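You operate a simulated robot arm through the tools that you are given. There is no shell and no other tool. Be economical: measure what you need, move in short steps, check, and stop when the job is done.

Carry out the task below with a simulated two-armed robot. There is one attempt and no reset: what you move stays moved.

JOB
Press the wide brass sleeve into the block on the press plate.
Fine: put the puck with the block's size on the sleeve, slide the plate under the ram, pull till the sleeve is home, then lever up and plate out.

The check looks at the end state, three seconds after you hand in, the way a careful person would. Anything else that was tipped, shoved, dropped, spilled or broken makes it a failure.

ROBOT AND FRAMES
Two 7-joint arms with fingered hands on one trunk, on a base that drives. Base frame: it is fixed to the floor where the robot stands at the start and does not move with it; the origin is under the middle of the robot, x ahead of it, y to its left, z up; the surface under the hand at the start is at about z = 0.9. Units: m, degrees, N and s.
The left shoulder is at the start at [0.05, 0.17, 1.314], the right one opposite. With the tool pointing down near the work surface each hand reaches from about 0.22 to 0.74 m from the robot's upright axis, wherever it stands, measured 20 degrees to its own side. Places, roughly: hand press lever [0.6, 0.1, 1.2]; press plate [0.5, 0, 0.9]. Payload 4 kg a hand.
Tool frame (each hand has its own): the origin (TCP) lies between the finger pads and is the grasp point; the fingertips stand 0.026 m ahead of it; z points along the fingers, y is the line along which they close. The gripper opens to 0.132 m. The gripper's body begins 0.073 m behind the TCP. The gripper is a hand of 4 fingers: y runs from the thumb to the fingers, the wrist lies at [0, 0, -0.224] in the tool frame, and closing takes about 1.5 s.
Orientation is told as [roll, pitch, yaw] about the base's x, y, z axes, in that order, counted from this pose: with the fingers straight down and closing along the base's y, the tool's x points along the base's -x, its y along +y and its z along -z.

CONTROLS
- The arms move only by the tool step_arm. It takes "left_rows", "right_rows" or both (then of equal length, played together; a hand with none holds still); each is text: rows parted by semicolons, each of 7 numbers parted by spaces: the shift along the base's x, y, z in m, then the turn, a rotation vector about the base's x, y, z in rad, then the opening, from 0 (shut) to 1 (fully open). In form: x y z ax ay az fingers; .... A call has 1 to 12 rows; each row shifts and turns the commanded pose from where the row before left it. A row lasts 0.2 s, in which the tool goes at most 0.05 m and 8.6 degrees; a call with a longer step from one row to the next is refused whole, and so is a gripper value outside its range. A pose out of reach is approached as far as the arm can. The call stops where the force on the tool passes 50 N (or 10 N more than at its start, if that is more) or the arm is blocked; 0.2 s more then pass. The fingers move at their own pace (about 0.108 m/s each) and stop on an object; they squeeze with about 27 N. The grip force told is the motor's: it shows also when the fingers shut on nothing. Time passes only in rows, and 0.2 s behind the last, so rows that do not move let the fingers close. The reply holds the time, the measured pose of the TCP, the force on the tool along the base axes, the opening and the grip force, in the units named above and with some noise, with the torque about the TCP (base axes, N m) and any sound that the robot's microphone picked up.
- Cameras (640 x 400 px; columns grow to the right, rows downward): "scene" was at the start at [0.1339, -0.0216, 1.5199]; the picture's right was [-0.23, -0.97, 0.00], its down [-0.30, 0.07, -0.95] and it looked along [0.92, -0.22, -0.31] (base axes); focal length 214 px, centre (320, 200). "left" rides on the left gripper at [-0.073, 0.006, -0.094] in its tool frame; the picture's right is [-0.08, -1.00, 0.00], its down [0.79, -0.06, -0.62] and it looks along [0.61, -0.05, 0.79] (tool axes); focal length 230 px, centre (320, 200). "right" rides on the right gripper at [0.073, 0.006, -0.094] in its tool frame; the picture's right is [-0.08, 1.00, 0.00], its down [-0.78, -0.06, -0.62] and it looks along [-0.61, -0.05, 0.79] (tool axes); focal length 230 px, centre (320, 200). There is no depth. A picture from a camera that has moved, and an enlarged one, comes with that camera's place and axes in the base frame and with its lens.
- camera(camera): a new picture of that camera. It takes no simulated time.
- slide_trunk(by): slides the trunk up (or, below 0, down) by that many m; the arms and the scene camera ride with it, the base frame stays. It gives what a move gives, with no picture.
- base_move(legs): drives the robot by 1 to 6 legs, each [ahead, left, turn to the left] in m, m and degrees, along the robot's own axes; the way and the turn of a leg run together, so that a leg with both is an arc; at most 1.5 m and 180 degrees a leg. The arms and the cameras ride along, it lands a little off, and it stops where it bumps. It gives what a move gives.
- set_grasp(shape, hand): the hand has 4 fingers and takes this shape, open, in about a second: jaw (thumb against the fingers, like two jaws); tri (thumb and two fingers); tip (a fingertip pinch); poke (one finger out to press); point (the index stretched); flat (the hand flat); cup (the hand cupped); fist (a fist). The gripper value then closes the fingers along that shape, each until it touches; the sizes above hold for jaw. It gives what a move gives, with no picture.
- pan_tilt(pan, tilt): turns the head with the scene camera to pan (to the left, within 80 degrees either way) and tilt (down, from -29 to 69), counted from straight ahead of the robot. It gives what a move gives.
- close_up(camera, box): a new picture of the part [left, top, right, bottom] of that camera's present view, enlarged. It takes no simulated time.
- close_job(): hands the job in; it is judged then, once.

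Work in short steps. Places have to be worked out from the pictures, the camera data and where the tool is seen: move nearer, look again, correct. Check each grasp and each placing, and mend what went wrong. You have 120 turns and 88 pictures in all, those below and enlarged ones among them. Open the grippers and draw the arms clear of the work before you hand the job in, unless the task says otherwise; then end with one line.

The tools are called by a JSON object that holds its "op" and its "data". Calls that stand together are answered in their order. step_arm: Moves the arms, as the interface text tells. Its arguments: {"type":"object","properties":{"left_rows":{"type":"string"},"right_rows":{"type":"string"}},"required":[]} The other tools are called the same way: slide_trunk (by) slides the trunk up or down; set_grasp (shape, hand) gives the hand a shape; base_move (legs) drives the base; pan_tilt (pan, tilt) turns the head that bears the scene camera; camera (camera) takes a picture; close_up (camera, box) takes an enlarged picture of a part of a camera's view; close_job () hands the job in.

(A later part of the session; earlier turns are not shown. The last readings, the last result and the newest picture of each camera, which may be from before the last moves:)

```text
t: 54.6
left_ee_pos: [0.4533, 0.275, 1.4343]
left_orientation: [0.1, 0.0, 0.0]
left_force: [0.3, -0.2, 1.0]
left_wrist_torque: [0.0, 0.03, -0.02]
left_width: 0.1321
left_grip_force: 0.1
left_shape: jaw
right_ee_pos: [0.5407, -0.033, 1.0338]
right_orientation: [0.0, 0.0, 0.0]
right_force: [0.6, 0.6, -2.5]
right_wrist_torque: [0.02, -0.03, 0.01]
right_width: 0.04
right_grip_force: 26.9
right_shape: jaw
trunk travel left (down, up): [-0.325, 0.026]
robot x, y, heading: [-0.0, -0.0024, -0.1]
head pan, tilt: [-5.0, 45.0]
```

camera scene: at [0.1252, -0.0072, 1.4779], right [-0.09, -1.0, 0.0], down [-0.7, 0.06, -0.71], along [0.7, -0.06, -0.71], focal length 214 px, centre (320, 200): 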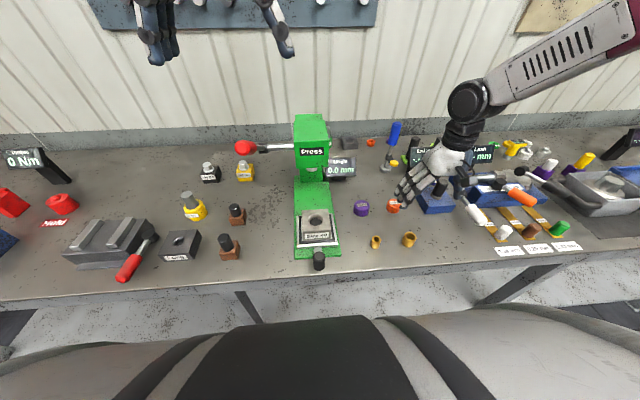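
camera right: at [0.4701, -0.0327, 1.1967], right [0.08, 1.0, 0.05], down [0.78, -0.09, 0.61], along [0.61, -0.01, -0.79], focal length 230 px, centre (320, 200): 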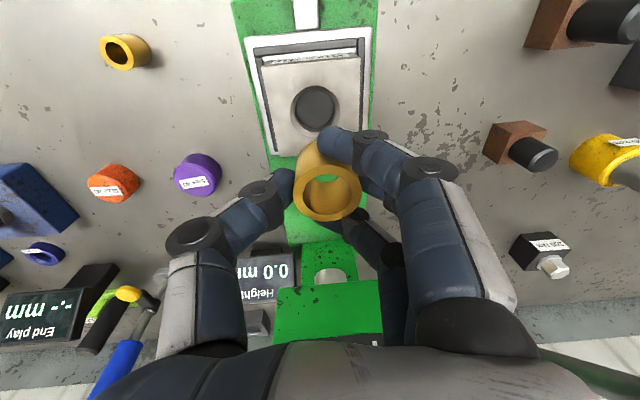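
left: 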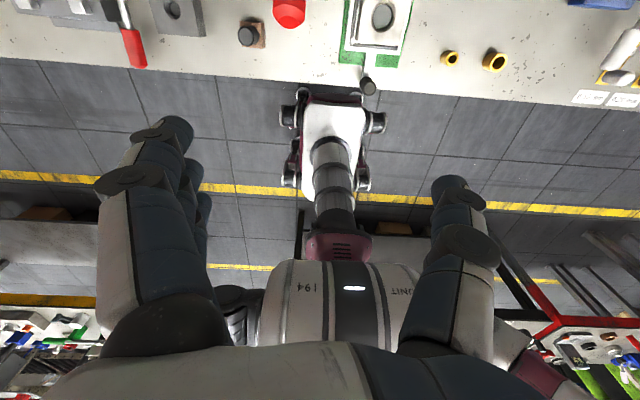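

No contact force yet; I continue and check the picture.

{"op": "step_arm", "data": {"right_rows": "0 0 -0.002 0 0 0 0;0 0 0 0 0 0 0"}}

{"op": "step_arm", "data": {"right_rows": "0 0 -0.002 0 0 0 0;0 0 0 0 0 0 0"}}

{"op": "close_up", "data": {"camera": "scene", "box": [305, 200, 335, 230]}}

```text
t: 55.2
left_ee_pos: [0.4524, 0.2749, 1.4342]
left_orientation: [0.0, 0.0, 0.1]
left_force: [-1.1, 0.5, -0.3]
left_wrist_torque: [-0.02, 0.01, -0.03]
left_width: 0.1317
left_grip_force: 0.0
left_shape: jaw
right_ee_pos: [0.5409, -0.0325, 1.0321]
right_orientation: [0.0, 0.0, 0.0]
right_force: [-0.8, 0.7, 1.0]
right_wrist_torque: [0.01, 0.04, -0.01]
right_width: 0.0399
right_grip_force: 26.9
right_shape: jaw
trunk travel left (down, up): [-0.325, 0.026]
robot x, y, heading: [-0.0014, 0.002, 0.2]
head pan, tilt: [-5.0, 45.0]
```

```text
t: 55.8
left_ee_pos: [0.4513, 0.2753, 1.434]
left_orientation: [0.0, -0.1, 0.0]
left_force: [0.3, 0.0, 0.6]
left_wrist_torque: [-0.02, 0.0, 0.02]
left_width: 0.1319
left_grip_force: 0.0
left_shape: jaw
right_ee_pos: [0.5405, -0.0317, 1.0311]
right_orientation: [0.0, -0.2, 0.0]
right_force: [1.2, -2.1, 12.4]
right_wrist_torque: [-0.03, 0.0, 0.03]
right_width: 0.04
right_grip_force: 26.9
right_shape: jaw
trunk travel left (down, up): [-0.325, 0.026]
robot x, y, heading: [0.0051, -0.0013, -0.1]
head pan, tilt: [-5.0, 45.0]
```

```text
13.33 times, centred on (320, 215) of scene
camera zoom: at [0.1233, -0.0071, 1.4782], right [-0.09, -1.0, 0.0], down [-0.7, 0.06, -0.71], along [0.7, -0.06, -0.71], focal length 2860 px, centre (320, 0)
```

zoom: 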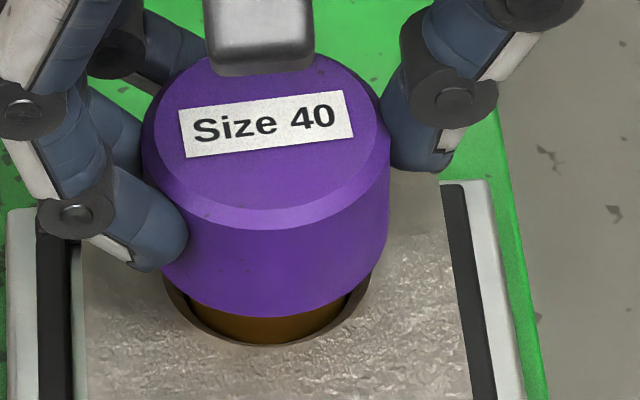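

Puck sits on the sleeve, centred, with no torque. Release and rise.

{"op": "step_arm", "data": {"right_rows": "0 0 0.0005 0 0 0 0.32;0 0 0 0 0 0 0.36;0 0 0 0 0 0 0.42;0 0 0 0 0 0 0.5;0 0 0 0 0 0 0.6;0 0 0 0 0 0 0.65;0 0 0 0 0 0 0.65;0 0 0.03 0 0 0 0.65;0 0 0.05 0 0 0 0.65;0 0 0.05 0 0 0 0.65"}}

{"op": "close_up", "data": {"camera": "scene", "box": [290, 180, 350, 240]}}

{"op": "camera", "data": {"camera": "right"}}

```text
t: 58.0
left_ee_pos: [0.4516, 0.2749, 1.4361]
left_orientation: [0.0, -0.2, 0.0]
left_force: [0.2, -0.3, -0.1]
left_wrist_torque: [0.02, 0.01, -0.01]
left_width: 0.1321
left_grip_force: 0.1
left_shape: jaw
right_ee_pos: [0.538, -0.0316, 1.162]
right_orientation: [0.0, 0.0, 0.0]
right_force: [0.8, 0.5, -0.1]
right_wrist_torque: [-0.01, -0.02, -0.03]
right_width: 0.0853
right_grip_force: 0.0
right_shape: jaw
trunk travel left (down, up): [-0.325, 0.026]
robot x, y, heading: [-0.0032, 0.0, -0.2]
head pan, tilt: [-5.0, 45.0]
```

```text
6.67 times, centred on (320, 210) of scene
camera zoom: at [0.1233, -0.0071, 1.4781], right [-0.09, -1.0, 0.0], down [-0.7, 0.06, -0.71], along [0.7, -0.06, -0.71], focal length 1430 px, centre (320, 133)
```

zoom: 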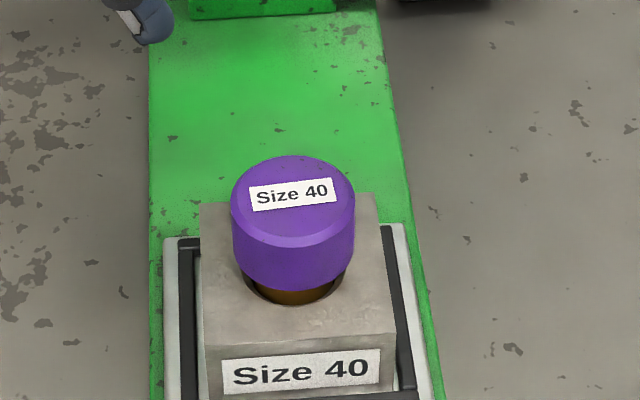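

```text
18 pictures are left
camera right: at [0.4657, -0.0269, 1.2545], right [0.08, 1.0, 0.0], down [0.79, -0.06, 0.62], along [0.61, -0.05, -0.79], focal length 230 px, centre (320, 200)
```

right: 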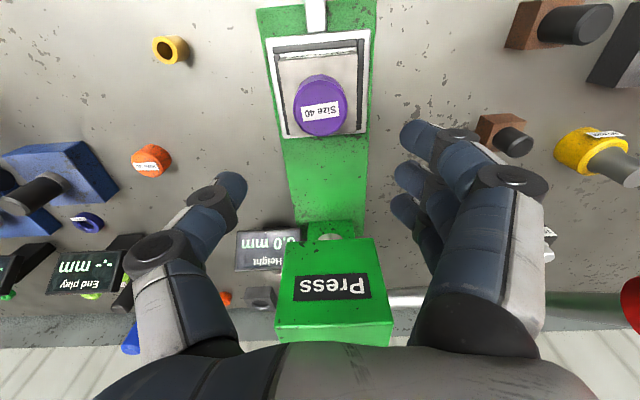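

Puck is seated. Now the plate handle, which I estimate at (0.428, -0.030), top z≈0.95. I bring the right hand above it and look (pictures are getting scarce: 18 left).

{"op": "step_arm", "data": {"right_rows": "-0.04 0 0 0 0 0 0.6;-0.04 0 0 0 0 0 0.6;-0.033 0 -0.03 0 0 0 0.6;0 0 -0.045 0 0 0 0.6;0 0 -0.04 0 0 0 0.6;0 0 0 0 0 0 0.6"}}

{"op": "camera", "data": {"camera": "right"}}

```text
t: 59.4
left_ee_pos: [0.452, 0.2752, 1.4353]
left_orientation: [0.0, -0.1, 0.0]
left_force: [0.7, 0.2, -0.8]
left_wrist_torque: [0.02, -0.01, 0.02]
left_width: 0.1318
left_grip_force: 0.0
left_shape: jaw
right_ee_pos: [0.4287, -0.0328, 1.0462]
right_orientation: [0.0, -0.1, 0.0]
right_force: [-1.1, 0.0, -0.3]
right_wrist_torque: [0.05, -0.03, -0.02]
right_width: 0.0795
right_grip_force: 0.1
right_shape: jaw
trunk travel left (down, up): [-0.325, 0.026]
robot x, y, heading: [0.0021, 0.0012, -0.1]
head pan, tilt: [-5.0, 45.0]
```

```text
17 pictures are left
camera right: at [0.3558, -0.0279, 1.14], right [0.08, 1.0, 0.0], down [0.78, -0.06, 0.62], along [0.62, -0.05, -0.79], focal length 230 px, centre (320, 200)
```

right: 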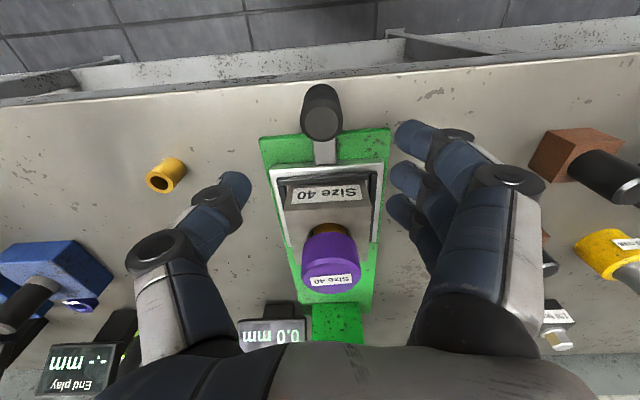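

Handle at ≈(0.424, -0.032). I descend over it and close.

{"op": "step_arm", "data": {"right_rows": "-0.003 0 -0.045 0 0 0 0.6;0 0 -0.04 0 0 0 0.6;0 0 -0.012 0 0 0 0.5;0 0 0 0 0 0 0.2;0 0 0 0 0 0 0;0 0 0 0 0 0 0;0 0 0 0 0 0 0;0 0 0 0 0 0 0;0 0 0 0 0 0 0;0 0 0 0 0 0 0"}}

{"op": "camera", "data": {"camera": "scene"}}

```text
t: 61.6
left_ee_pos: [0.4553, 0.2741, 1.4336]
left_orientation: [0.0, 0.0, 0.0]
left_force: [-0.3, 0.2, 0.3]
left_wrist_torque: [0.01, -0.02, 0.01]
left_width: 0.1319
left_grip_force: 0.0
left_shape: jaw
right_ee_pos: [0.4294, -0.0355, 0.9498]
right_orientation: [0.4, -0.1, -0.6]
right_force: [12.2, -2.6, 12.3]
right_wrist_torque: [0.15, -0.08, -0.14]
right_width: 0.0088
right_grip_force: 26.5
right_shape: jaw
trunk travel left (down, up): [-0.325, 0.026]
robot x, y, heading: [0.0005, -0.0004, -0.2]
head pan, tilt: [-5.0, 45.0]
```

```text
16 pictures are left
camera scene: at [0.1251, -0.0072, 1.478], right [-0.09, -1.0, 0.0], down [-0.7, 0.06, -0.71], along [0.7, -0.06, -0.71], focal length 214 px, centre (320, 200)
```

scene: 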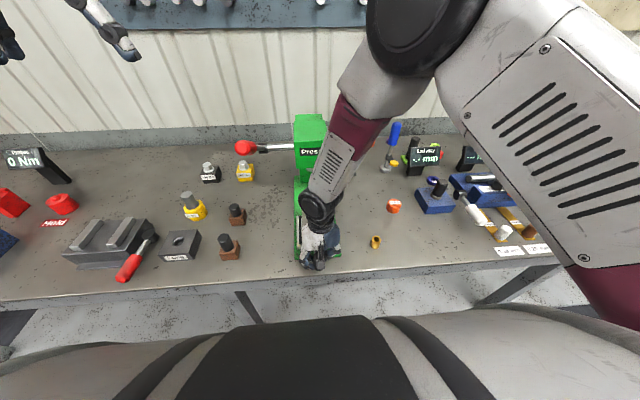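

The handle is gripped. I push the plate +x in small steps.

{"op": "step_arm", "data": {"right_rows": "0.01 0 0 0 0 0 0;0.015 0 0 0 0 0 0;0.015 0 0 0 0 0 0;0.015 0 0 0 0 0 0;0.015 0 0 0 0 0 0;0 0 0 0 0 0 0"}}

{"op": "close_up", "data": {"camera": "right", "box": [200, 60, 440, 300]}}

```text
t: 63.0
left_ee_pos: [0.4516, 0.2739, 1.4362]
left_orientation: [0.1, -0.2, -0.1]
left_force: [-0.3, -0.1, 0.3]
left_wrist_torque: [0.02, 0.03, 0.02]
left_width: 0.132
left_grip_force: 0.1
left_shape: jaw
right_ee_pos: [0.4929, -0.0336, 0.9487]
right_orientation: [0.0, -0.1, -0.1]
right_force: [1.4, -6.1, 13.9]
right_wrist_torque: [0.11, 0.12, 0.05]
right_width: 0.009
right_grip_force: 26.9
right_shape: jaw
trunk travel left (down, up): [-0.325, 0.026]
robot x, y, heading: [-0.0023, 0.0008, 0.3]
head pan, tilt: [-5.0, 45.0]
```

```text
1.67 times, centred on (320, 180) of right
camera zoom: at [0.4209, -0.0283, 1.0433], right [0.08, 1.0, 0.0], down [0.78, -0.06, 0.62], along [0.62, -0.05, -0.79], focal length 384 px, centre (320, 233)
```

zoom: 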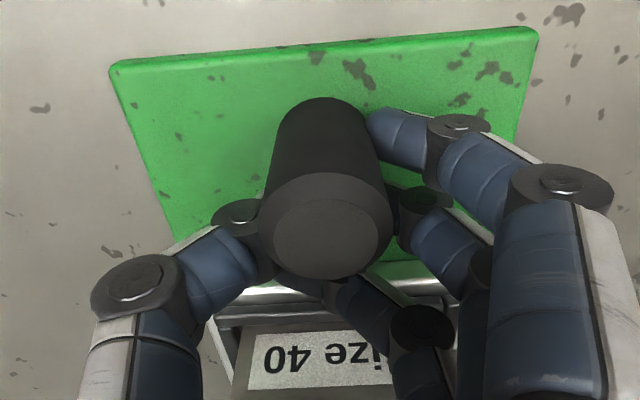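

The plate slides nicely. Continue until the stop.

{"op": "step_arm", "data": {"right_rows": "0.015 0 0 0 0 0 0;0.015 0 0 0 0 0 0;0.015 0 0 0 0 0 0;0.015 0 0 0 0 0 0;0 0 0 0 0 0 0"}}

{"op": "camera", "data": {"camera": "scene"}}

```text
t: 64.2
left_ee_pos: [0.4514, 0.2736, 1.4349]
left_orientation: [-0.1, -0.1, 0.0]
left_force: [-0.1, 0.3, -0.1]
left_wrist_torque: [-0.01, -0.01, 0.0]
left_width: 0.132
left_grip_force: 0.0
left_shape: jaw
right_ee_pos: [0.5544, -0.0342, 0.9494]
right_orientation: [0.0, -0.1, 0.0]
right_force: [0.4, -7.2, 11.2]
right_wrist_torque: [0.07, 0.14, 0.1]
right_width: 0.0094
right_grip_force: 27.3
right_shape: jaw
trunk travel left (down, up): [-0.325, 0.026]
robot x, y, heading: [-0.0033, 0.001, 0.2]
head pan, tilt: [-5.0, 45.0]
```

```text
14 pictures are left
camera scene: at [0.1234, -0.0079, 1.4781], right [-0.09, -1.0, 0.0], down [-0.7, 0.06, -0.71], along [0.7, -0.06, -0.71], focal length 214 px, centre (320, 200)
```

scene: 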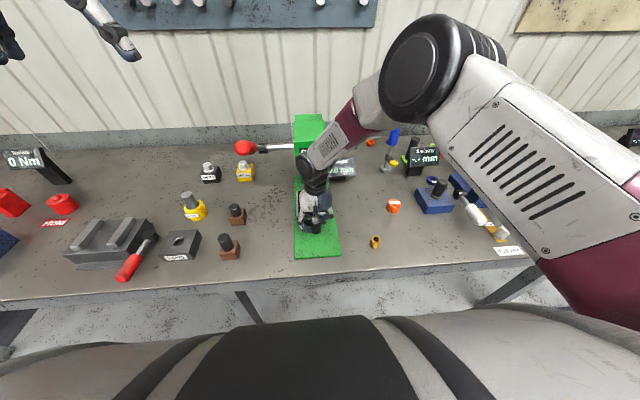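

Moved ~12.5 cm so far. Continue in smaller steps until blocked.

{"op": "step_arm", "data": {"right_rows": "0.01 0 0 0 0 0 0;0.01 0 0 0 0 0 0;0.01 0 0 0 0 0 0;0.01 0 0 0 0 0 0;0 0 0 0 0 0 0"}}

{"op": "camera", "data": {"camera": "right"}}

```text
t: 65.4
left_ee_pos: [0.4513, 0.2751, 1.4364]
left_orientation: [0.0, -0.1, 0.0]
left_force: [-0.6, 0.2, -0.1]
left_wrist_torque: [-0.02, -0.01, -0.02]
left_width: 0.1319
left_grip_force: 0.1
left_shape: jaw
right_ee_pos: [0.5948, -0.0332, 0.9516]
right_orientation: [0.1, -0.1, 0.0]
right_force: [-0.5, -2.7, 10.8]
right_wrist_torque: [0.17, 0.11, 0.06]
right_width: 0.0088
right_grip_force: 26.7
right_shape: jaw
trunk travel left (down, up): [-0.325, 0.026]
robot x, y, heading: [0.0011, 0.0026, -0.2]
head pan, tilt: [-5.0, 45.0]
```

```text
13 pictures are left
camera right: at [0.5212, -0.0284, 1.0433], right [0.08, 1.0, 0.0], down [0.78, -0.06, 0.62], along [0.62, -0.05, -0.79], focal length 230 px, centre (320, 200)
```

right: 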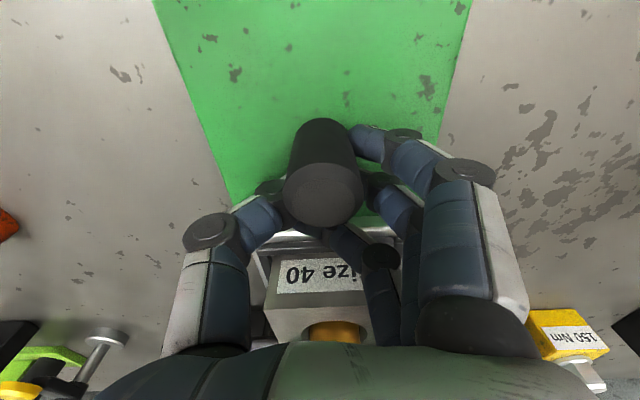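

No stop yet; a few more small steps.

{"op": "step_arm", "data": {"right_rows": "0.008 0 0 0 0 0 0;0.008 0 0 0 0 0 0;0 0 0 0 0 0 0"}}

{"op": "step_arm", "data": {"right_rows": "0.008 0 0 0 0 0 0;0 0 0 0 0 0 0"}}

```text
t: 66.2
left_ee_pos: [0.449, 0.2743, 1.4351]
left_orientation: [0.0, -0.2, 0.0]
left_force: [-0.3, 1.1, 0.6]
left_wrist_torque: [0.02, -0.02, 0.01]
left_width: 0.1323
left_grip_force: 0.1
left_shape: jaw
right_ee_pos: [0.6067, -0.0329, 0.9493]
right_orientation: [0.0, 0.2, 0.1]
right_force: [-20.8, -0.3, 7.3]
right_wrist_torque: [0.05, 0.51, 0.05]
right_width: 0.0087
right_grip_force: 27.0
right_shape: jaw
trunk travel left (down, up): [-0.325, 0.026]
robot x, y, heading: [0.0006, -0.0033, 0.0]
head pan, tilt: [-5.0, 45.0]
```

```text
t: 66.8
left_ee_pos: [0.4518, 0.276, 1.4335]
left_orientation: [-0.2, 0.0, 0.0]
left_force: [-0.1, 0.0, 0.5]
left_wrist_torque: [0.01, -0.02, 0.0]
left_width: 0.1315
left_grip_force: 0.1
left_shape: jaw
right_ee_pos: [0.6183, -0.0312, 0.9492]
right_orientation: [0.1, -0.2, 0.0]
right_force: [2.1, 8.9, 1.9]
right_wrist_torque: [0.2, -0.06, -0.21]
right_width: 0.0036
right_grip_force: 27.0
right_shape: jaw
trunk travel left (down, up): [-0.325, 0.026]
robot x, y, heading: [-0.0021, 0.0006, -0.4]
head pan, tilt: [-5.0, 45.0]
```

The plate hit its stop (~20 N) and the hand slipped slightly on the handle. I look.

{"op": "camera", "data": {"camera": "right"}}

```text
12 pictures are left
camera right: at [0.5459, -0.0266, 1.0432], right [0.08, 1.0, 0.0], down [0.78, -0.06, 0.62], along [0.62, -0.05, -0.79], focal length 230 px, centre (320, 200)
```

right: 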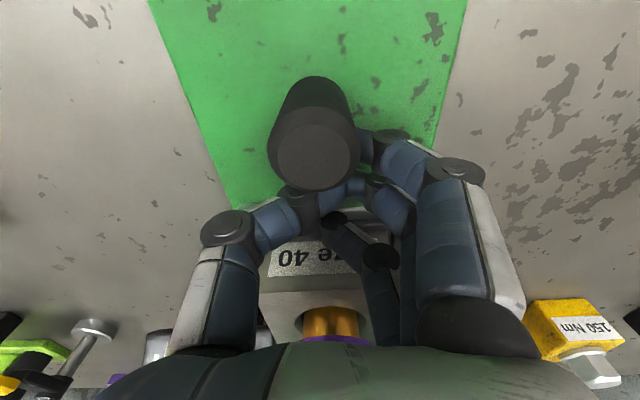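

The hand slipped past the handle. I open, back off in -x, close the fingers, and push the handle from behind to confirm the stop.

{"op": "step_arm", "data": {"right_rows": "0 0 0 0 0 0 0.3;0 0 0 0 0 0 0.6;0 0 0 0 0 0 0.7;0 0 0 0 0 0 0.7;-0.03 0 0 0 0 0 0.7;-0.04 0 0 0 0 0 0.7;-0.04 0 0 0 0 0 0.7;0 0 0 0 0 0 0;0 0 0 0 0 0 0;0 0 0 0 0 0 0;0 0 0 0 0 0 0;0 0 0 0 0 0 0"}}

{"op": "camera", "data": {"camera": "right"}}

```text
t: 69.4
left_ee_pos: [0.4542, 0.275, 1.4339]
left_orientation: [0.2, 0.0, -0.1]
left_force: [-0.1, 0.5, -0.6]
left_wrist_torque: [-0.01, -0.02, 0.02]
left_width: 0.1318
left_grip_force: 0.0
left_shape: jaw
right_ee_pos: [0.5069, -0.031, 0.9502]
right_orientation: [-0.1, 0.1, -0.1]
right_force: [1.1, -0.5, 0.4]
right_wrist_torque: [-0.01, 0.01, -0.02]
right_width: 0.0
right_grip_force: 26.7
right_shape: jaw
trunk travel left (down, up): [-0.325, 0.026]
robot x, y, heading: [0.0001, 0.0015, 0.2]
head pan, tilt: [-5.0, 45.0]
```

```text
11 pictures are left
camera right: at [0.4341, -0.0259, 1.0442], right [0.08, 1.0, 0.0], down [0.78, -0.06, 0.62], along [0.61, -0.05, -0.79], focal length 230 px, centre (320, 200)
```

right: 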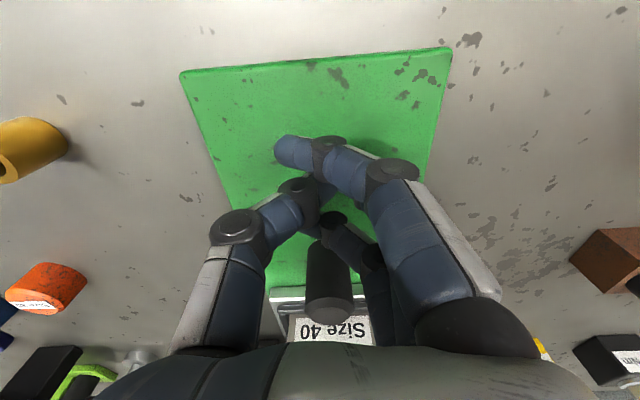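

Handle ≈ x 0.59. Push from behind until resistance.

{"op": "step_arm", "data": {"right_rows": "0.01 0 0 0 0 0 0;0.01 0 0 0 0 0 0;0.005 0 0 0 0 0 0;0 0 0 0 0 0 0"}}

{"op": "step_arm", "data": {"right_rows": "0.006 0 0 0 0 0 0;0 0 0 0 0 0 0"}}

{"op": "step_arm", "data": {"right_rows": "0.006 0 0 0 0 0 0;0 0 0 0 0 0 0"}}

```text
t: 70.4
left_ee_pos: [0.4515, 0.275, 1.435]
left_orientation: [0.1, 0.0, 0.0]
left_force: [-0.9, 0.1, -0.4]
left_wrist_torque: [-0.01, 0.03, 0.0]
left_width: 0.132
left_grip_force: 0.1
left_shape: jaw
right_ee_pos: [0.5333, -0.0334, 0.9492]
right_orientation: [-0.1, 0.0, -0.1]
right_force: [0.1, 0.8, -0.2]
right_wrist_torque: [-0.02, -0.02, 0.0]
right_width: 0.0
right_grip_force: 27.0
right_shape: jaw
trunk travel left (down, up): [-0.325, 0.026]
robot x, y, heading: [-0.0002, 0.0016, 0.0]
head pan, tilt: [-5.0, 45.0]
```

```text
t: 71.0
left_ee_pos: [0.4521, 0.2758, 1.4339]
left_orientation: [0.0, -0.1, 0.0]
left_force: [-0.1, -0.2, 0.3]
left_wrist_torque: [0.0, 0.03, 0.01]
left_width: 0.132
left_grip_force: 0.1
left_shape: jaw
right_ee_pos: [0.5385, -0.0335, 0.9502]
right_orientation: [0.0, 0.0, 0.1]
right_force: [-2.1, 0.6, -0.1]
right_wrist_torque: [0.01, 0.0, 0.01]
right_width: 0.0001
right_grip_force: 27.0
right_shape: jaw
trunk travel left (down, up): [-0.325, 0.026]
robot x, y, heading: [-0.0042, 0.0014, -0.1]
head pan, tilt: [-5.0, 45.0]
```

```text
t: 71.6
left_ee_pos: [0.4491, 0.2747, 1.4355]
left_orientation: [0.1, -0.2, 0.0]
left_force: [-0.2, 0.1, -1.0]
left_wrist_torque: [-0.01, 0.0, 0.01]
left_width: 0.1322
left_grip_force: 0.0
left_shape: jaw
right_ee_pos: [0.5407, -0.0323, 0.9505]
right_orientation: [-0.1, 0.3, 0.0]
right_force: [-24.8, 0.9, 0.2]
right_wrist_torque: [-0.02, 0.0, 0.09]
right_width: 0.0
right_grip_force: 27.2
right_shape: jaw
trunk travel left (down, up): [-0.325, 0.026]
robot x, y, heading: [-0.0047, 0.0009, 0.0]
head pan, tilt: [-5.0, 45.0]
```

The plate is firmly at its stop (25 N). I retreat the right hand and bring the left hand above the lever knob, which I triangulate at (0.527, 0.118, 1.237).

{"op": "step_arm", "data": {"right_rows": "-0.045 0 0 0 0 0 0;-0.045 0 0 0 0 0 0;-0.02 0 0.03 0 0 0 0;0 0 0.05 0 0 0 0;0 0 0.05 0 0 0 0;0 -0.045 0.02 0 0 0 0;0 -0.045 0 0 0 0 0;0 -0.045 0 0 0 0 0;0 -0.045 0 0 0 0 0;0 -0.045 0 0 0 0 0;0 0 0 0 0 0 0", "left_rows": "0 0 0 0 0 0 1;0 0 0 0 0 0 1;0 0 0 0 0 0 1;0 0 0 0 0 0 1;0 0 0 0 0 0 1;0.015 -0.0314 -0.018 0 0 0 0.8;0.015 -0.0314 -0.018 0 0 0 0.8;0.015 -0.0314 -0.018 0 0 0 0.8;0.015 -0.0314 -0.018 0 0 0 0.8;0.015 -0.0314 -0.018 0 0 0 0.8;0 0 0 0 0 0 0.8"}}

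{"op": "close_up", "data": {"camera": "scene", "box": [220, 90, 380, 240]}}

{"op": "camera", "data": {"camera": "left"}}

```text
t: 74.0
left_ee_pos: [0.5317, 0.1188, 1.3436]
left_orientation: [-0.1, -0.1, 0.0]
left_force: [0.0, 0.6, 0.0]
left_wrist_torque: [-0.02, -0.01, 0.01]
left_width: 0.1061
left_grip_force: 0.1
left_shape: jaw
right_ee_pos: [0.4365, -0.2607, 1.0998]
right_orientation: [0.0, 0.0, 0.0]
right_force: [-0.9, -0.9, 0.4]
right_wrist_torque: [0.01, -0.01, 0.01]
right_width: 0.0
right_grip_force: 27.3
right_shape: jaw
trunk travel left (down, up): [-0.325, 0.026]
robot x, y, heading: [0.0025, 0.0005, -0.0]
head pan, tilt: [-5.0, 45.0]
```

```text
2.67 times, centred on (300, 165) of scene
camera zoom: at [0.1238, -0.0051, 1.4781], right [-0.09, -1.0, 0.0], down [-0.7, 0.06, -0.71], along [0.7, -0.06, -0.71], focal length 572 px, centre (373, 293)
```

zoom: 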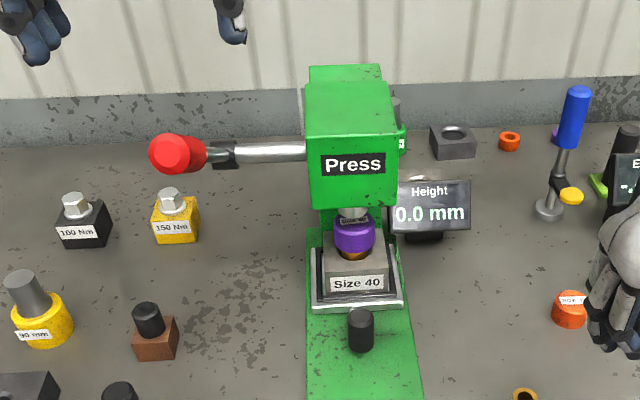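

```text
9 pictures are left
camera left: at [0.6023, 0.1228, 1.439], right [0.08, -1.0, 0.0], down [-0.79, -0.06, 0.62], along [-0.61, -0.05, -0.79], focal length 230 px, centre (320, 200)
```

left: 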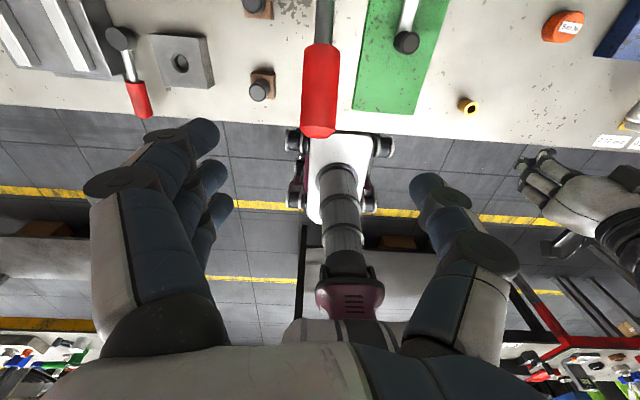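

The lever is a grip at tip (0.526, 0.118, 1.241) on an arm to a hub near (0.695, ·, 1.137), ~31° above horizontal. I lower the left hand onto the grip's middle and close.

{"op": "step_arm", "data": {"left_rows": "0.009 -0.001 -0.03 0 0 0 0.6;0.01 -0.001 -0.04 0 0 0 0.6;0 0 -0.04 0 0 0 0.6;0 0 -0.008 0 0 0 0.6;0 0 0 0 0 0 0.2;0 0 0 0 0 0 0;0 0 0 0 0 0 0;0 0 0 0 0 0 0;0 0 0 0 0 0 0;0 0 0 0 0 0 0"}}

{"op": "close_up", "data": {"camera": "scene", "box": [210, 100, 360, 220]}}

```text
t: 76.2
left_ee_pos: [0.5471, 0.1145, 1.2247]
left_orientation: [-0.1, 0.1, -0.1]
left_force: [-5.3, 1.9, -12.9]
left_wrist_torque: [-0.02, 0.05, -0.06]
left_width: 0.0126
left_grip_force: 27.3
left_shape: jaw
right_ee_pos: [0.4364, -0.2606, 1.0991]
right_orientation: [-0.1, 0.0, 0.0]
right_force: [-0.6, 0.1, -0.2]
right_wrist_torque: [-0.01, 0.02, 0.01]
right_width: 0.0001
right_grip_force: 26.8
right_shape: jaw
trunk travel left (down, up): [-0.325, 0.026]
robot x, y, heading: [0.0016, 0.0016, 0.1]
head pan, tilt: [-5.0, 45.0]
```

```text
3.33 times, centred on (285, 160) of scene
camera zoom: at [0.1245, -0.0063, 1.4779], right [-0.09, -1.0, 0.0], down [-0.7, 0.06, -0.71], along [0.7, -0.06, -0.71], focal length 715 px, centre (437, 333)
```

zoom: 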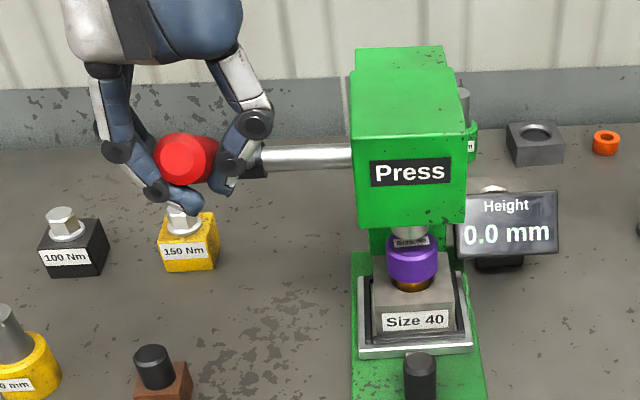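

Good grip around the lever. I pull it along its arc (about the hub), turning the hand with it, first 20°.

{"op": "step_arm", "data": {"left_rows": "-0.0071 0 -0.0131 0 -0.0873 0 0;-0.006 0 -0.0136 0 -0.0873 0 0;-0.0047 0 -0.0141 0 -0.0873 0 0;-0.0035 0 -0.0145 0 -0.0873 0 0;0 0 0 0 0 0 0"}}

```text
t: 77.4
left_ee_pos: [0.5234, 0.1163, 1.1731]
left_orientation: [-2.2, -19.4, 1.9]
left_force: [-10.1, -8.5, -2.9]
left_wrist_torque: [-0.1, 0.16, -0.15]
left_width: 0.0129
left_grip_force: 27.0
left_shape: jaw
right_ee_pos: [0.436, -0.2608, 1.0993]
right_orientation: [0.1, -0.1, 0.0]
right_force: [0.0, 0.1, -0.6]
right_wrist_torque: [0.0, 0.0, -0.04]
right_width: 0.0002
right_grip_force: 26.7
right_shape: jaw
trunk travel left (down, up): [-0.325, 0.026]
robot x, y, heading: [0.0017, 0.0052, 0.3]
head pan, tilt: [-5.0, 45.0]
```

Moving with low force. Continue another 20°.

{"op": "step_arm", "data": {"left_rows": "-0.0022 0 -0.0147 0 -0.0873 0 0;-0.0009 0 -0.0149 0 -0.0873 0 0;0.0004 0 -0.0149 0 -0.0873 0 0;0.0017 0 -0.0148 0 -0.0873 0 0;0 0 0 0 0 0 0"}}

{"op": "close_up", "data": {"camera": "scene", "box": [210, 100, 360, 240]}}

```text
t: 78.6
left_ee_pos: [0.5238, 0.1157, 1.1116]
left_orientation: [0.1, -40.1, -0.1]
left_force: [-0.7, 4.2, -3.7]
left_wrist_torque: [-0.03, 0.03, 0.17]
left_width: 0.0068
left_grip_force: 27.4
left_shape: jaw
right_ee_pos: [0.4376, -0.2597, 1.098]
right_orientation: [0.1, 0.0, 0.0]
right_force: [-0.9, -0.3, 0.2]
right_wrist_torque: [0.01, -0.03, -0.02]
right_width: 0.0003
right_grip_force: 26.6
right_shape: jaw
trunk travel left (down, up): [-0.325, 0.026]
robot x, y, heading: [-0.0004, 0.0008, 0.1]
head pan, tilt: [-5.0, 45.0]
```

```text
2.86 times, centred on (285, 170) of scene
camera zoom: at [0.1239, -0.0068, 1.478], right [-0.09, -1.0, 0.0], down [-0.7, 0.06, -0.71], along [0.7, -0.06, -0.71], focal length 613 px, centre (420, 286)
```

zoom: 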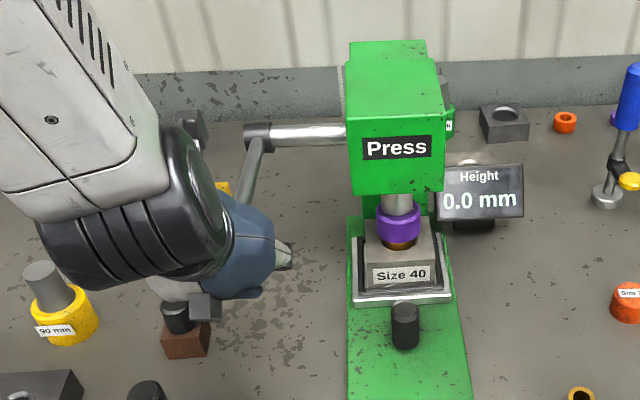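

Lever and hand at about -9°, ram reaching the puck. Continue pulling, expecting resistance.

{"op": "step_arm", "data": {"left_rows": "0.0029 0 -0.0146 0 -0.0873 0 0;0.0042 0 -0.0143 0 -0.0873 0 0;0 0 0 0 0 0 0"}}

{"op": "step_arm", "data": {"left_rows": "0.0054 0 -0.0138 0 -0.0873 0 0;0.0066 0 -0.0133 0 -0.0873 0 0;0 0 0 0 0 0 0"}}

```text
t: 79.4
left_ee_pos: [0.5316, 0.1147, 1.0826]
left_orientation: [0.0, -50.1, 0.0]
left_force: [0.7, 0.4, 1.2]
left_wrist_torque: [0.01, 0.0, 0.0]
left_width: 0.0056
left_grip_force: 26.7
left_shape: jaw
right_ee_pos: [0.4367, -0.2618, 1.0999]
right_orientation: [0.1, -0.1, 0.0]
right_force: [-0.1, -0.4, -0.8]
right_wrist_torque: [-0.04, 0.0, -0.02]
right_width: 0.0001
right_grip_force: 27.1
right_shape: jaw
trunk travel left (down, up): [-0.325, 0.026]
robot x, y, heading: [-0.002, -0.0024, -0.1]
head pan, tilt: [-5.0, 45.0]
```

```text
t: 80.2
left_ee_pos: [0.543, 0.1144, 1.0559]
left_orientation: [0.1, -60.1, 0.0]
left_force: [-8.5, 0.2, -0.6]
left_wrist_torque: [-0.01, -0.52, 0.03]
left_width: 0.0057
left_grip_force: 26.7
left_shape: jaw
right_ee_pos: [0.4357, -0.2604, 1.0995]
right_orientation: [0.0, -0.1, 0.0]
right_force: [0.4, 0.1, -0.3]
right_wrist_torque: [0.01, -0.03, 0.01]
right_width: 0.0
right_grip_force: 26.6
right_shape: jaw
trunk travel left (down, up): [-0.325, 0.026]
robot x, y, heading: [-0.0001, 0.0021, 0.1]
head pan, tilt: [-5.0, 45.0]
```

Forces are low and the width small; I suspect the grip slipped. I look.

{"op": "close_up", "data": {"camera": "scene", "box": [210, 110, 370, 250]}}

```text
2.86 times, centred on (290, 180) of scene
camera zoom: at [0.1228, -0.0069, 1.4781], right [-0.09, -1.0, 0.0], down [-0.7, 0.06, -0.71], along [0.71, -0.06, -0.71], focal length 613 px, centre (406, 257)
```

zoom: 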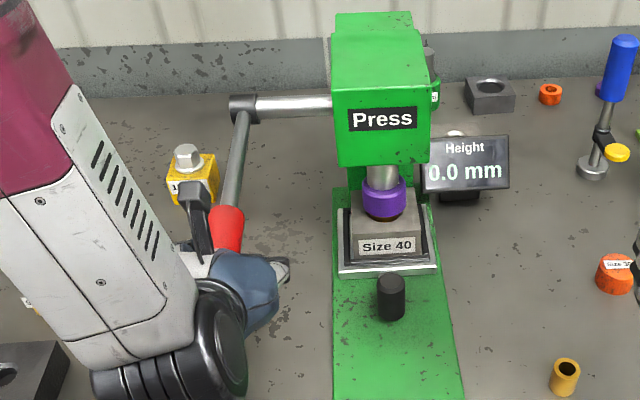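

The ram reached resistance near lever angle ≈-14° and the hand slipped below the lever. I'll withdraw backward, come over the top again, and press with the palm on the grip with fingers wrapped round it.

{"op": "step_arm", "data": {"left_rows": "-0.035 0 -0.012 0 0 0 0;-0.04 0 0 0 0 0 0;-0.045 0 0 0 0 0 0;0 0 0.027 0 0.133 0 0;0 0 0.027 0 0.133 0 0;0 0 0.027 0 0.133 0 0;0 0 0.027 0 0.133 0 0.3;0 0 0.027 0 0.133 0 0.6;0 0 0.027 0 0.133 0 0.7;0.035 0 0 0 0 0 0.7;0.035 0.002 0 0 0 0 0.7;0.036 0 0 0 0 0 0.7"}}

{"op": "camera", "data": {"camera": "left"}}

```text
t: 82.8
left_ee_pos: [0.5405, 0.1078, 1.2014]
left_orientation: [0.0, -14.3, 0.2]
left_force: [0.3, 0.5, -0.3]
left_wrist_torque: [0.01, 0.07, 0.01]
left_width: 0.092
left_grip_force: 0.1
left_shape: jaw
left hand out of reach, approached as far as the arm can: row 4
right_ee_pos: [0.4385, -0.2605, 1.0979]
right_orientation: [0.0, 0.0, 0.0]
right_force: [-0.2, -0.2, -0.3]
right_wrist_torque: [0.03, 0.04, -0.02]
right_width: 0.0
right_grip_force: 26.9
right_shape: jaw
trunk travel left (down, up): [-0.325, 0.026]
robot x, y, heading: [0.0015, -0.0003, -0.1]
head pan, tilt: [-5.0, 45.0]
```

```text
5 pictures are left
camera left: at [0.5869, 0.1131, 1.3105], right [0.07, -1.0, 0.02], down [-0.91, -0.06, 0.4], along [-0.4, -0.05, -0.91], focal length 230 px, centre (320, 200)
```

left: 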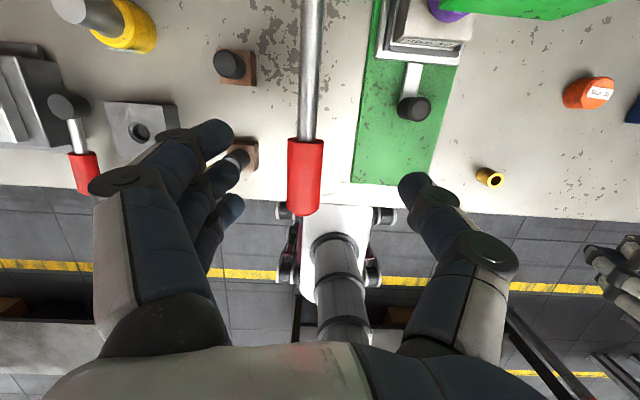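

The lever grip runs under the hand, ~9 mm to +y; I shift to centre it, and advance so that it goes deep between the fingers toward the palm.

{"op": "step_arm", "data": {"left_rows": "-0.035 0.009 0 0 0 0 0.7;0.0099 0 -0.0388 0 0 0 0.7;0.0099 0 -0.0388 0 0 0 0.7;0.0075 0 -0.029 0 0 0 0.7;0 0 0 0 0 0 0.7"}}

{"op": "step_arm", "data": {"left_rows": "0.002 0 -0.008 0 0 0 0.7;0.002 0 -0.008 0 0 0 0.7;0 0 0 0 0 0 0.7"}}

```text
t: 84.0
left_ee_pos: [0.5308, 0.1182, 1.0956]
left_orientation: [0.0, -14.4, 0.0]
left_force: [-0.7, 0.3, -0.4]
left_wrist_torque: [-0.02, 0.01, 0.04]
left_width: 0.092
left_grip_force: 0.1
left_shape: jaw
right_ee_pos: [0.4379, -0.2614, 1.0987]
right_orientation: [0.0, 0.0, 0.0]
right_force: [0.2, -0.4, 1.3]
right_wrist_torque: [0.01, 0.02, 0.01]
right_width: 0.0
right_grip_force: 26.6
right_shape: jaw
trunk travel left (down, up): [-0.325, 0.026]
robot x, y, heading: [0.0003, -0.0004, -0.2]
head pan, tilt: [-5.0, 45.0]
```

```text
t: 84.8
left_ee_pos: [0.5344, 0.1175, 1.0777]
left_orientation: [0.0, -14.3, 0.0]
left_force: [-0.3, 0.8, 0.6]
left_wrist_torque: [0.01, -0.03, 0.0]
left_width: 0.0917
left_grip_force: 0.1
left_shape: jaw
right_ee_pos: [0.4369, -0.2604, 1.0987]
right_orientation: [0.1, 0.0, 0.1]
right_force: [0.3, 0.7, 0.7]
right_wrist_torque: [-0.01, 0.0, 0.02]
right_width: 0.0
right_grip_force: 27.1
right_shape: jaw
trunk travel left (down, up): [-0.325, 0.026]
robot x, y, heading: [-0.0034, -0.0025, -0.2]
head pan, tilt: [-5.0, 45.0]
```

No palm contact yet; I continue in small advances.

{"op": "step_arm", "data": {"left_rows": "0.002 0 -0.008 0 0 0 0.7;0.002 0 -0.008 0 0 0 0.7;0 0 0 0 0 0 0.7"}}

{"op": "step_arm", "data": {"left_rows": "0.002 0 -0.008 0 0 0 0.7;0 0 0 0 0 0 0.7"}}

{"op": "step_arm", "data": {"left_rows": "0.002 0 -0.008 0 0 0 0.7;0 0 0 0 0 0 0.7"}}

```text
t: 85.6
left_ee_pos: [0.5395, 0.1171, 1.0627]
left_orientation: [0.0, -14.4, 0.0]
left_force: [0.1, -1.0, 0.0]
left_wrist_torque: [0.0, -0.03, 0.02]
left_width: 0.0921
left_grip_force: 0.0
left_shape: jaw
right_ee_pos: [0.4361, -0.2599, 1.0993]
right_orientation: [0.0, 0.1, -0.1]
right_force: [0.5, 0.0, -0.9]
right_wrist_torque: [0.02, 0.0, 0.0]
right_width: 0.0
right_grip_force: 26.7
right_shape: jaw
trunk travel left (down, up): [-0.325, 0.026]
robot x, y, heading: [0.0026, 0.0026, 0.2]
head pan, tilt: [-5.0, 45.0]
```

```text
t: 86.2
left_ee_pos: [0.5412, 0.1185, 1.0543]
left_orientation: [0.0, -14.4, 0.0]
left_force: [0.0, -0.3, -0.5]
left_wrist_torque: [-0.03, 0.01, -0.01]
left_width: 0.0919
left_grip_force: 0.1
left_shape: jaw
right_ee_pos: [0.4374, -0.2609, 1.0992]
right_orientation: [0.0, 0.0, -0.1]
right_force: [0.3, 0.7, 0.3]
right_wrist_torque: [0.02, -0.03, -0.02]
right_width: 0.0001
right_grip_force: 26.9
right_shape: jaw
trunk travel left (down, up): [-0.325, 0.026]
robot x, y, heading: [-0.0003, -0.0008, -0.1]
head pan, tilt: [-5.0, 45.0]
```

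```text
t: 86.8
left_ee_pos: [0.5429, 0.1172, 1.0467]
left_orientation: [0.0, -14.3, 0.0]
left_force: [-1.5, -0.3, 1.1]
left_wrist_torque: [0.0, -0.01, 0.02]
left_width: 0.092
left_grip_force: 0.0
left_shape: jaw
right_ee_pos: [0.4368, -0.2607, 1.0996]
right_orientation: [0.0, 0.0, 0.0]
right_force: [-0.4, -0.7, -0.1]
right_wrist_torque: [0.02, 0.03, 0.01]
right_width: 0.0002
right_grip_force: 27.0
right_shape: jaw
trunk travel left (down, up): [-0.325, 0.026]
robot x, y, heading: [-0.0016, 0.0018, -0.1]
head pan, tilt: [-5.0, 45.0]
```

Still free; the palm should be nearly touching. Continue.

{"op": "step_arm", "data": {"left_rows": "0.0015 0 -0.006 0 0 0 0.7;0 0 0 0 0 0 0.7"}}

{"op": "step_arm", "data": {"left_rows": "0.0015 0 -0.006 0 0 0 0.7;0 0 0 0 0 0 0.7"}}

{"op": "step_arm", "data": {"left_rows": "0.0015 0 -0.006 0 0 0 0.7;0 0 0 0 0 0 0.7"}}

```text
t: 87.4
left_ee_pos: [0.5441, 0.1199, 1.042]
left_orientation: [-0.1, -14.2, 0.1]
left_force: [-0.9, -1.2, 1.9]
left_wrist_torque: [0.06, -0.02, 0.07]
left_width: 0.0919
left_grip_force: 0.0
left_shape: jaw
right_ee_pos: [0.4365, -0.2607, 1.0991]
right_orientation: [0.0, 0.0, -0.1]
right_force: [-0.3, 0.3, -0.2]
right_wrist_torque: [0.01, -0.01, -0.02]
right_width: 0.0002
right_grip_force: 27.6
right_shape: jaw
trunk travel left (down, up): [-0.325, 0.026]
robot x, y, heading: [0.0002, 0.0015, -0.3]
head pan, tilt: [-5.0, 45.0]
```

```text
t: 88.0
left_ee_pos: [0.5458, 0.1203, 1.0362]
left_orientation: [-0.1, -14.3, 0.0]
left_force: [-1.1, -0.5, 0.3]
left_wrist_torque: [-0.02, -0.03, 0.03]
left_width: 0.092
left_grip_force: 0.1
left_shape: jaw
right_ee_pos: [0.4365, -0.2622, 1.0988]
right_orientation: [0.0, 0.0, -0.1]
right_force: [-0.3, -0.8, -1.0]
right_wrist_torque: [0.02, 0.0, -0.01]
right_width: 0.0
right_grip_force: 26.8
right_shape: jaw
trunk travel left (down, up): [-0.325, 0.026]
robot x, y, heading: [-0.0017, -0.0017, 0.1]
head pan, tilt: [-5.0, 45.0]
```

```text
t: 88.6
left_ee_pos: [0.5467, 0.1195, 1.0294]
left_orientation: [0.0, -14.2, 0.0]
left_force: [-0.5, 0.1, 1.6]
left_wrist_torque: [0.04, -0.06, 0.02]
left_width: 0.0919
left_grip_force: 0.0
left_shape: jaw
right_ee_pos: [0.4378, -0.2608, 1.0991]
right_orientation: [-0.1, -0.1, 0.0]
right_force: [0.3, 0.0, -0.4]
right_wrist_torque: [0.03, -0.02, 0.0]
right_width: 0.0
right_grip_force: 27.1
right_shape: jaw
trunk travel left (down, up): [-0.325, 0.026]
robot x, y, heading: [0.001, 0.0005, 0.0]
head pan, tilt: [-5.0, 45.0]
```

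There may be light contact already. One picture from the left hand to see where the lever is.

{"op": "camera", "data": {"camera": "left"}}

```text
4 pictures are left
camera left: at [0.593, 0.1251, 1.1389], right [0.08, -1.0, 0.02], down [-0.91, -0.06, 0.4], along [-0.4, -0.05, -0.91], focal length 230 px, centre (320, 200)
```

left: 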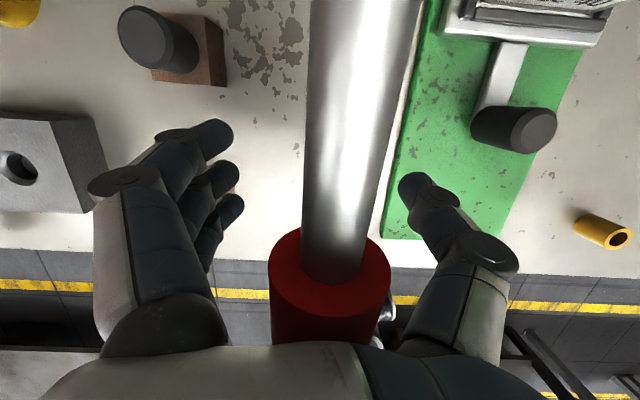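

The palm is on the grip (lever ≈ -17°). I wrap the fingers round it and push along the arc, rotating about the hub.

{"op": "step_arm", "data": {"left_rows": "0 0 0 0 0 0 0.3;0 0 0 0 0 0 0;0 0 0 0 0 0 0;0 0 0 0 0 0 0;0 0 0 0 0 0 0;0 0 0 0 0 0 0"}}

{"op": "step_arm", "data": {"left_rows": "0.0099 0 -0.0125 0 -0.0873 0 0;0.011 0 -0.0116 0 -0.0873 0 0;0 0 0 0 0 0 0"}}

```text
t: 90.0
left_ee_pos: [0.5466, 0.1208, 1.0293]
left_orientation: [0.0, -14.3, 0.1]
left_force: [-0.9, 0.6, -0.1]
left_wrist_torque: [0.03, -0.04, 0.01]
left_width: 0.0
left_grip_force: 27.0
left_shape: jaw
right_ee_pos: [0.4369, -0.2601, 1.0989]
right_orientation: [0.0, -0.1, 0.0]
right_force: [0.7, 0.5, -0.4]
right_wrist_torque: [0.01, 0.03, -0.03]
right_width: 0.0
right_grip_force: 26.6
right_shape: jaw
trunk travel left (down, up): [-0.325, 0.026]
robot x, y, heading: [0.0017, -0.0014, 0.2]
head pan, tilt: [-5.0, 45.0]
```

```text
t: 90.8
left_ee_pos: [0.5675, 0.1187, 1.0061]
left_orientation: [-0.1, -24.4, 0.0]
left_force: [-1.7, 0.0, 0.6]
left_wrist_torque: [-0.01, 0.01, 0.0]
left_width: 0.0001
left_grip_force: 27.0
left_shape: jaw
right_ee_pos: [0.4372, -0.2614, 1.0989]
right_orientation: [0.0, 0.0, -0.1]
right_force: [-0.8, 0.3, 0.9]
right_wrist_torque: [0.0, 0.01, 0.0]
right_width: 0.0
right_grip_force: 26.8
right_shape: jaw
trunk travel left (down, up): [-0.325, 0.026]
robot x, y, heading: [-0.004, 0.0012, -0.0]
head pan, tilt: [-5.0, 45.0]
```

Fingers closed beneath the lever; force still low. Continue along the arc watching force.

{"op": "step_arm", "data": {"left_rows": "0.012 0 -0.0106 0 -0.0873 0 0;0.0128 0 -0.0095 0 -0.0873 0 0;0 0 0 0 0 0 0"}}

{"op": "step_arm", "data": {"left_rows": "0.0136 0 -0.0083 0 -0.0873 0 0;0.0143 0 -0.0071 0 -0.0873 0 0;0 0 0 0 0 0 0"}}

```text
t: 91.6
left_ee_pos: [0.5917, 0.1186, 0.9861]
left_orientation: [-0.1, -34.4, 0.1]
left_force: [-8.1, 1.7, 13.3]
left_wrist_torque: [-0.1, 0.51, -0.1]
left_width: 0.0
left_grip_force: 26.1
left_shape: jaw
right_ee_pos: [0.4354, -0.2606, 1.0999]
right_orientation: [-0.1, -0.1, 0.1]
right_force: [-0.3, 0.8, 0.3]
right_wrist_torque: [-0.01, -0.02, -0.01]
right_width: 0.0002
right_grip_force: 26.6
right_shape: jaw
trunk travel left (down, up): [-0.325, 0.026]
robot x, y, heading: [-0.0007, -0.0006, -0.1]
head pan, tilt: [-5.0, 45.0]
```

```text
t: 92.0
left_ee_pos: [0.5963, 0.1182, 0.9883]
left_orientation: [-0.2, -37.0, 0.0]
left_force: [-27.6, 6.3, 35.1]
left_wrist_torque: [-0.3, 1.1, -0.47]
left_width: 0.0001
left_grip_force: 27.1
left_shape: jaw
right_ee_pos: [0.4341, -0.2607, 1.1007]
right_orientation: [0.1, -0.2, 0.0]
right_force: [-0.4, 0.2, -0.8]
right_wrist_torque: [0.0, 0.04, 0.02]
right_width: 0.0003
right_grip_force: 27.4
right_shape: jaw
trunk travel left (down, up): [-0.325, 0.026]
robot x, y, heading: [-0.0004, 0.0025, 0.2]
head pan, tilt: [-5.0, 45.0]
stopped in row 1 (left hand): the force on the tool passed its limit at 62 N (the readings are from after the stop); the commanded pose is now the measured one
```

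Pressing resistance now (62 N stop). I continue with finer, slower arc steps and see whether it advances.

{"op": "step_arm", "data": {"left_rows": "0.0026 0 -0.0018 0 -0.0175 0 0;0.0026 0 -0.0018 0 -0.0175 0 0;0.0027 0 -0.0017 0 -0.0175 0 0;0.0027 0 -0.0016 0 -0.0175 0 0;0.0028 0 -0.0016 0 -0.0175 0 0;0.0028 0 -0.0015 0 -0.0175 0 0"}}

{"op": "step_arm", "data": {"left_rows": "0.0026 0 -0.0018 0 -0.0175 0 0;0.0026 0 -0.0018 0 -0.0175 0 0;0.0027 0 -0.0017 0 -0.0175 0 0;0.0027 0 -0.0016 0 -0.0175 0 0;0.0028 0 -0.0016 0 -0.0175 0 0;0.0028 0 -0.0015 0 -0.0175 0 0"}}

```text
t: 92.4
left_ee_pos: [0.5982, 0.1198, 0.99]
left_orientation: [-0.5, -38.3, 0.1]
left_force: [-28.2, 4.7, 35.0]
left_wrist_torque: [-0.25, 1.14, -0.37]
left_width: 0.0
left_grip_force: 26.7
left_shape: jaw
right_ee_pos: [0.4309, -0.259, 1.1024]
right_orientation: [-0.1, -0.3, 0.1]
right_force: [-0.3, 0.2, 0.0]
right_wrist_torque: [-0.02, -0.05, -0.02]
right_width: 0.0
right_grip_force: 27.1
right_shape: jaw
trunk travel left (down, up): [-0.325, 0.026]
robot x, y, heading: [-0.0, 0.0033, 0.2]
head pan, tilt: [-5.0, 45.0]
stopped in row 2 (left hand): the force on the tool passed its limit at 59 N (the readings are from after the stop); the commanded pose is now the measured one
```

```text
t: 92.7
left_ee_pos: [0.5973, 0.1177, 0.9897]
left_orientation: [-0.6, -38.7, 0.2]
left_force: [-29.6, 5.4, 35.7]
left_wrist_torque: [-0.2, 1.15, -0.35]
left_width: 0.0
left_grip_force: 26.6
left_shape: jaw
right_ee_pos: [0.4311, -0.2581, 1.1019]
right_orientation: [0.0, -0.3, 0.1]
right_force: [-0.7, -0.1, -0.2]
right_wrist_torque: [-0.03, 0.04, 0.01]
right_width: 0.0001
right_grip_force: 27.0
right_shape: jaw
trunk travel left (down, up): [-0.325, 0.026]
robot x, y, heading: [0.0011, -0.0014, 0.2]
head pan, tilt: [-5.0, 45.0]
stopped in row 1 (left hand): the force on the tool passed its limit at 60 N (the readings are from after the stop); the commanded pose is now the measured one
```

Blocked at ~60 N. I look at the press and height readout.

{"op": "close_up", "data": {"camera": "scene", "box": [230, 110, 370, 250]}}

```text
2.86 times, centred on (300, 180) of scene
camera zoom: at [0.1161, -0.0053, 1.4787], right [-0.08, -1.0, 0.0], down [-0.7, 0.06, -0.71], along [0.71, -0.06, -0.7], focal length 613 px, centre (377, 257)
```

zoom: 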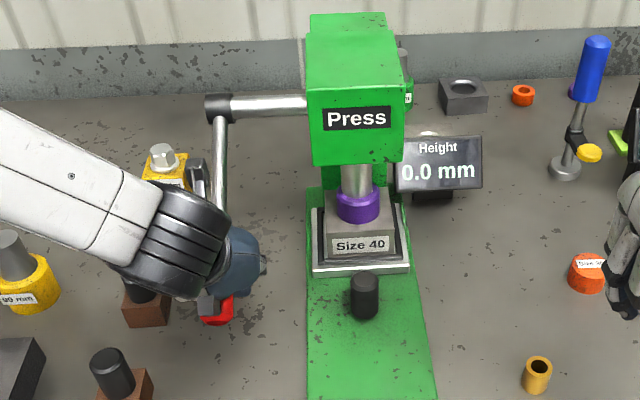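

The puck now sits flush on the block with no brass showing, so the sleeve is home. I raise the lever: retrace the arc with the closed fingers hooking it from below.

{"op": "step_arm", "data": {"left_rows": "-0.0128 0 0.0085 0 0.0873 0 0;-0.012 0 0.0106 0 0.0873 0 0;-0.011 0 0.0116 0 0.0873 0 0;-0.0099 0 0.0125 0 0.0873 0 0;-0.0088 0 0.0133 0 0.0873 0 0;-0.0076 0 0.014 0 0.0873 0 0;-0.0056 0 0.0126 0 0.0873 0 0;0 0 0 0 0.06 0 0"}}

```text
t: 94.5
left_ee_pos: [0.5361, 0.1191, 1.068]
left_orientation: [-0.4, 0.1, 0.0]
left_force: [4.0, 2.2, -3.5]
left_wrist_torque: [-0.08, -0.02, -0.11]
left_width: 0.0
left_grip_force: 27.3
left_shape: jaw
right_ee_pos: [0.4369, -0.2596, 1.099]
right_orientation: [-0.1, 0.0, 0.1]
right_force: [0.1, 0.1, 0.0]
right_wrist_torque: [-0.01, -0.02, -0.03]
right_width: 0.0002
right_grip_force: 26.7
right_shape: jaw
trunk travel left (down, up): [-0.325, 0.026]
robot x, y, heading: [0.0001, 0.001, -0.0]
head pan, tilt: [-5.0, 45.0]
```

The lever is following (light drag force). Now translate up along the contact arc.

{"op": "step_arm", "data": {"left_rows": "-0.003 0 0.016 0 0 0 0;-0.002 0 0.016 0 0 0 0;-0.001 0 0.016 0 0 0 0;0.001 0 0.015 0 0 0 0;0.003 0 0.015 0 0 0 0;0.003 0 0.015 0 0 0 0;0.005 0 0.015 0 0 0 0;0 0 0 0 0 0 0"}}

{"op": "step_arm", "data": {"left_rows": "0.006 0 0.014 0 0 0 0;0.006 0 0.013 0 0 0 0;0 0 0 0 0 0 0"}}

```text
t: 96.3
left_ee_pos: [0.5407, 0.1187, 1.1761]
left_orientation: [-0.4, 0.0, 0.1]
left_force: [3.3, 4.1, -5.9]
left_wrist_torque: [-0.18, 0.21, 0.04]
left_width: 0.0001
left_grip_force: 26.8
left_shape: jaw
right_ee_pos: [0.4381, -0.2586, 1.0982]
right_orientation: [0.0, 0.0, 0.0]
right_force: [-0.3, 0.7, 0.3]
right_wrist_torque: [-0.02, -0.03, 0.03]
right_width: 0.0001
right_grip_force: 27.4
right_shape: jaw
trunk travel left (down, up): [-0.325, 0.026]
robot x, y, heading: [-0.0, 0.0008, 0.3]
head pan, tilt: [-5.0, 45.0]
```

```text
t: 97.1
left_ee_pos: [0.5465, 0.1196, 1.1966]
left_orientation: [0.2, 1.4, -0.1]
left_force: [-3.9, 1.9, -19.3]
left_wrist_torque: [0.01, 0.26, 0.2]
left_width: 0.0
left_grip_force: 27.3
left_shape: jaw
right_ee_pos: [0.4378, -0.2589, 1.0988]
right_orientation: [0.0, 0.1, 0.2]
right_force: [0.7, -0.5, 0.4]
right_wrist_torque: [-0.01, -0.01, 0.01]
right_width: 0.0
right_grip_force: 27.1
right_shape: jaw
trunk travel left (down, up): [-0.325, 0.026]
robot x, y, heading: [-0.0001, 0.001, 0.0]
head pan, tilt: [-5.0, 45.0]
stopped in row 3 (left hand): the force on the tool passed its limit at 52 N (the readings are from after the stop); the commanded pose is now the measured one
```

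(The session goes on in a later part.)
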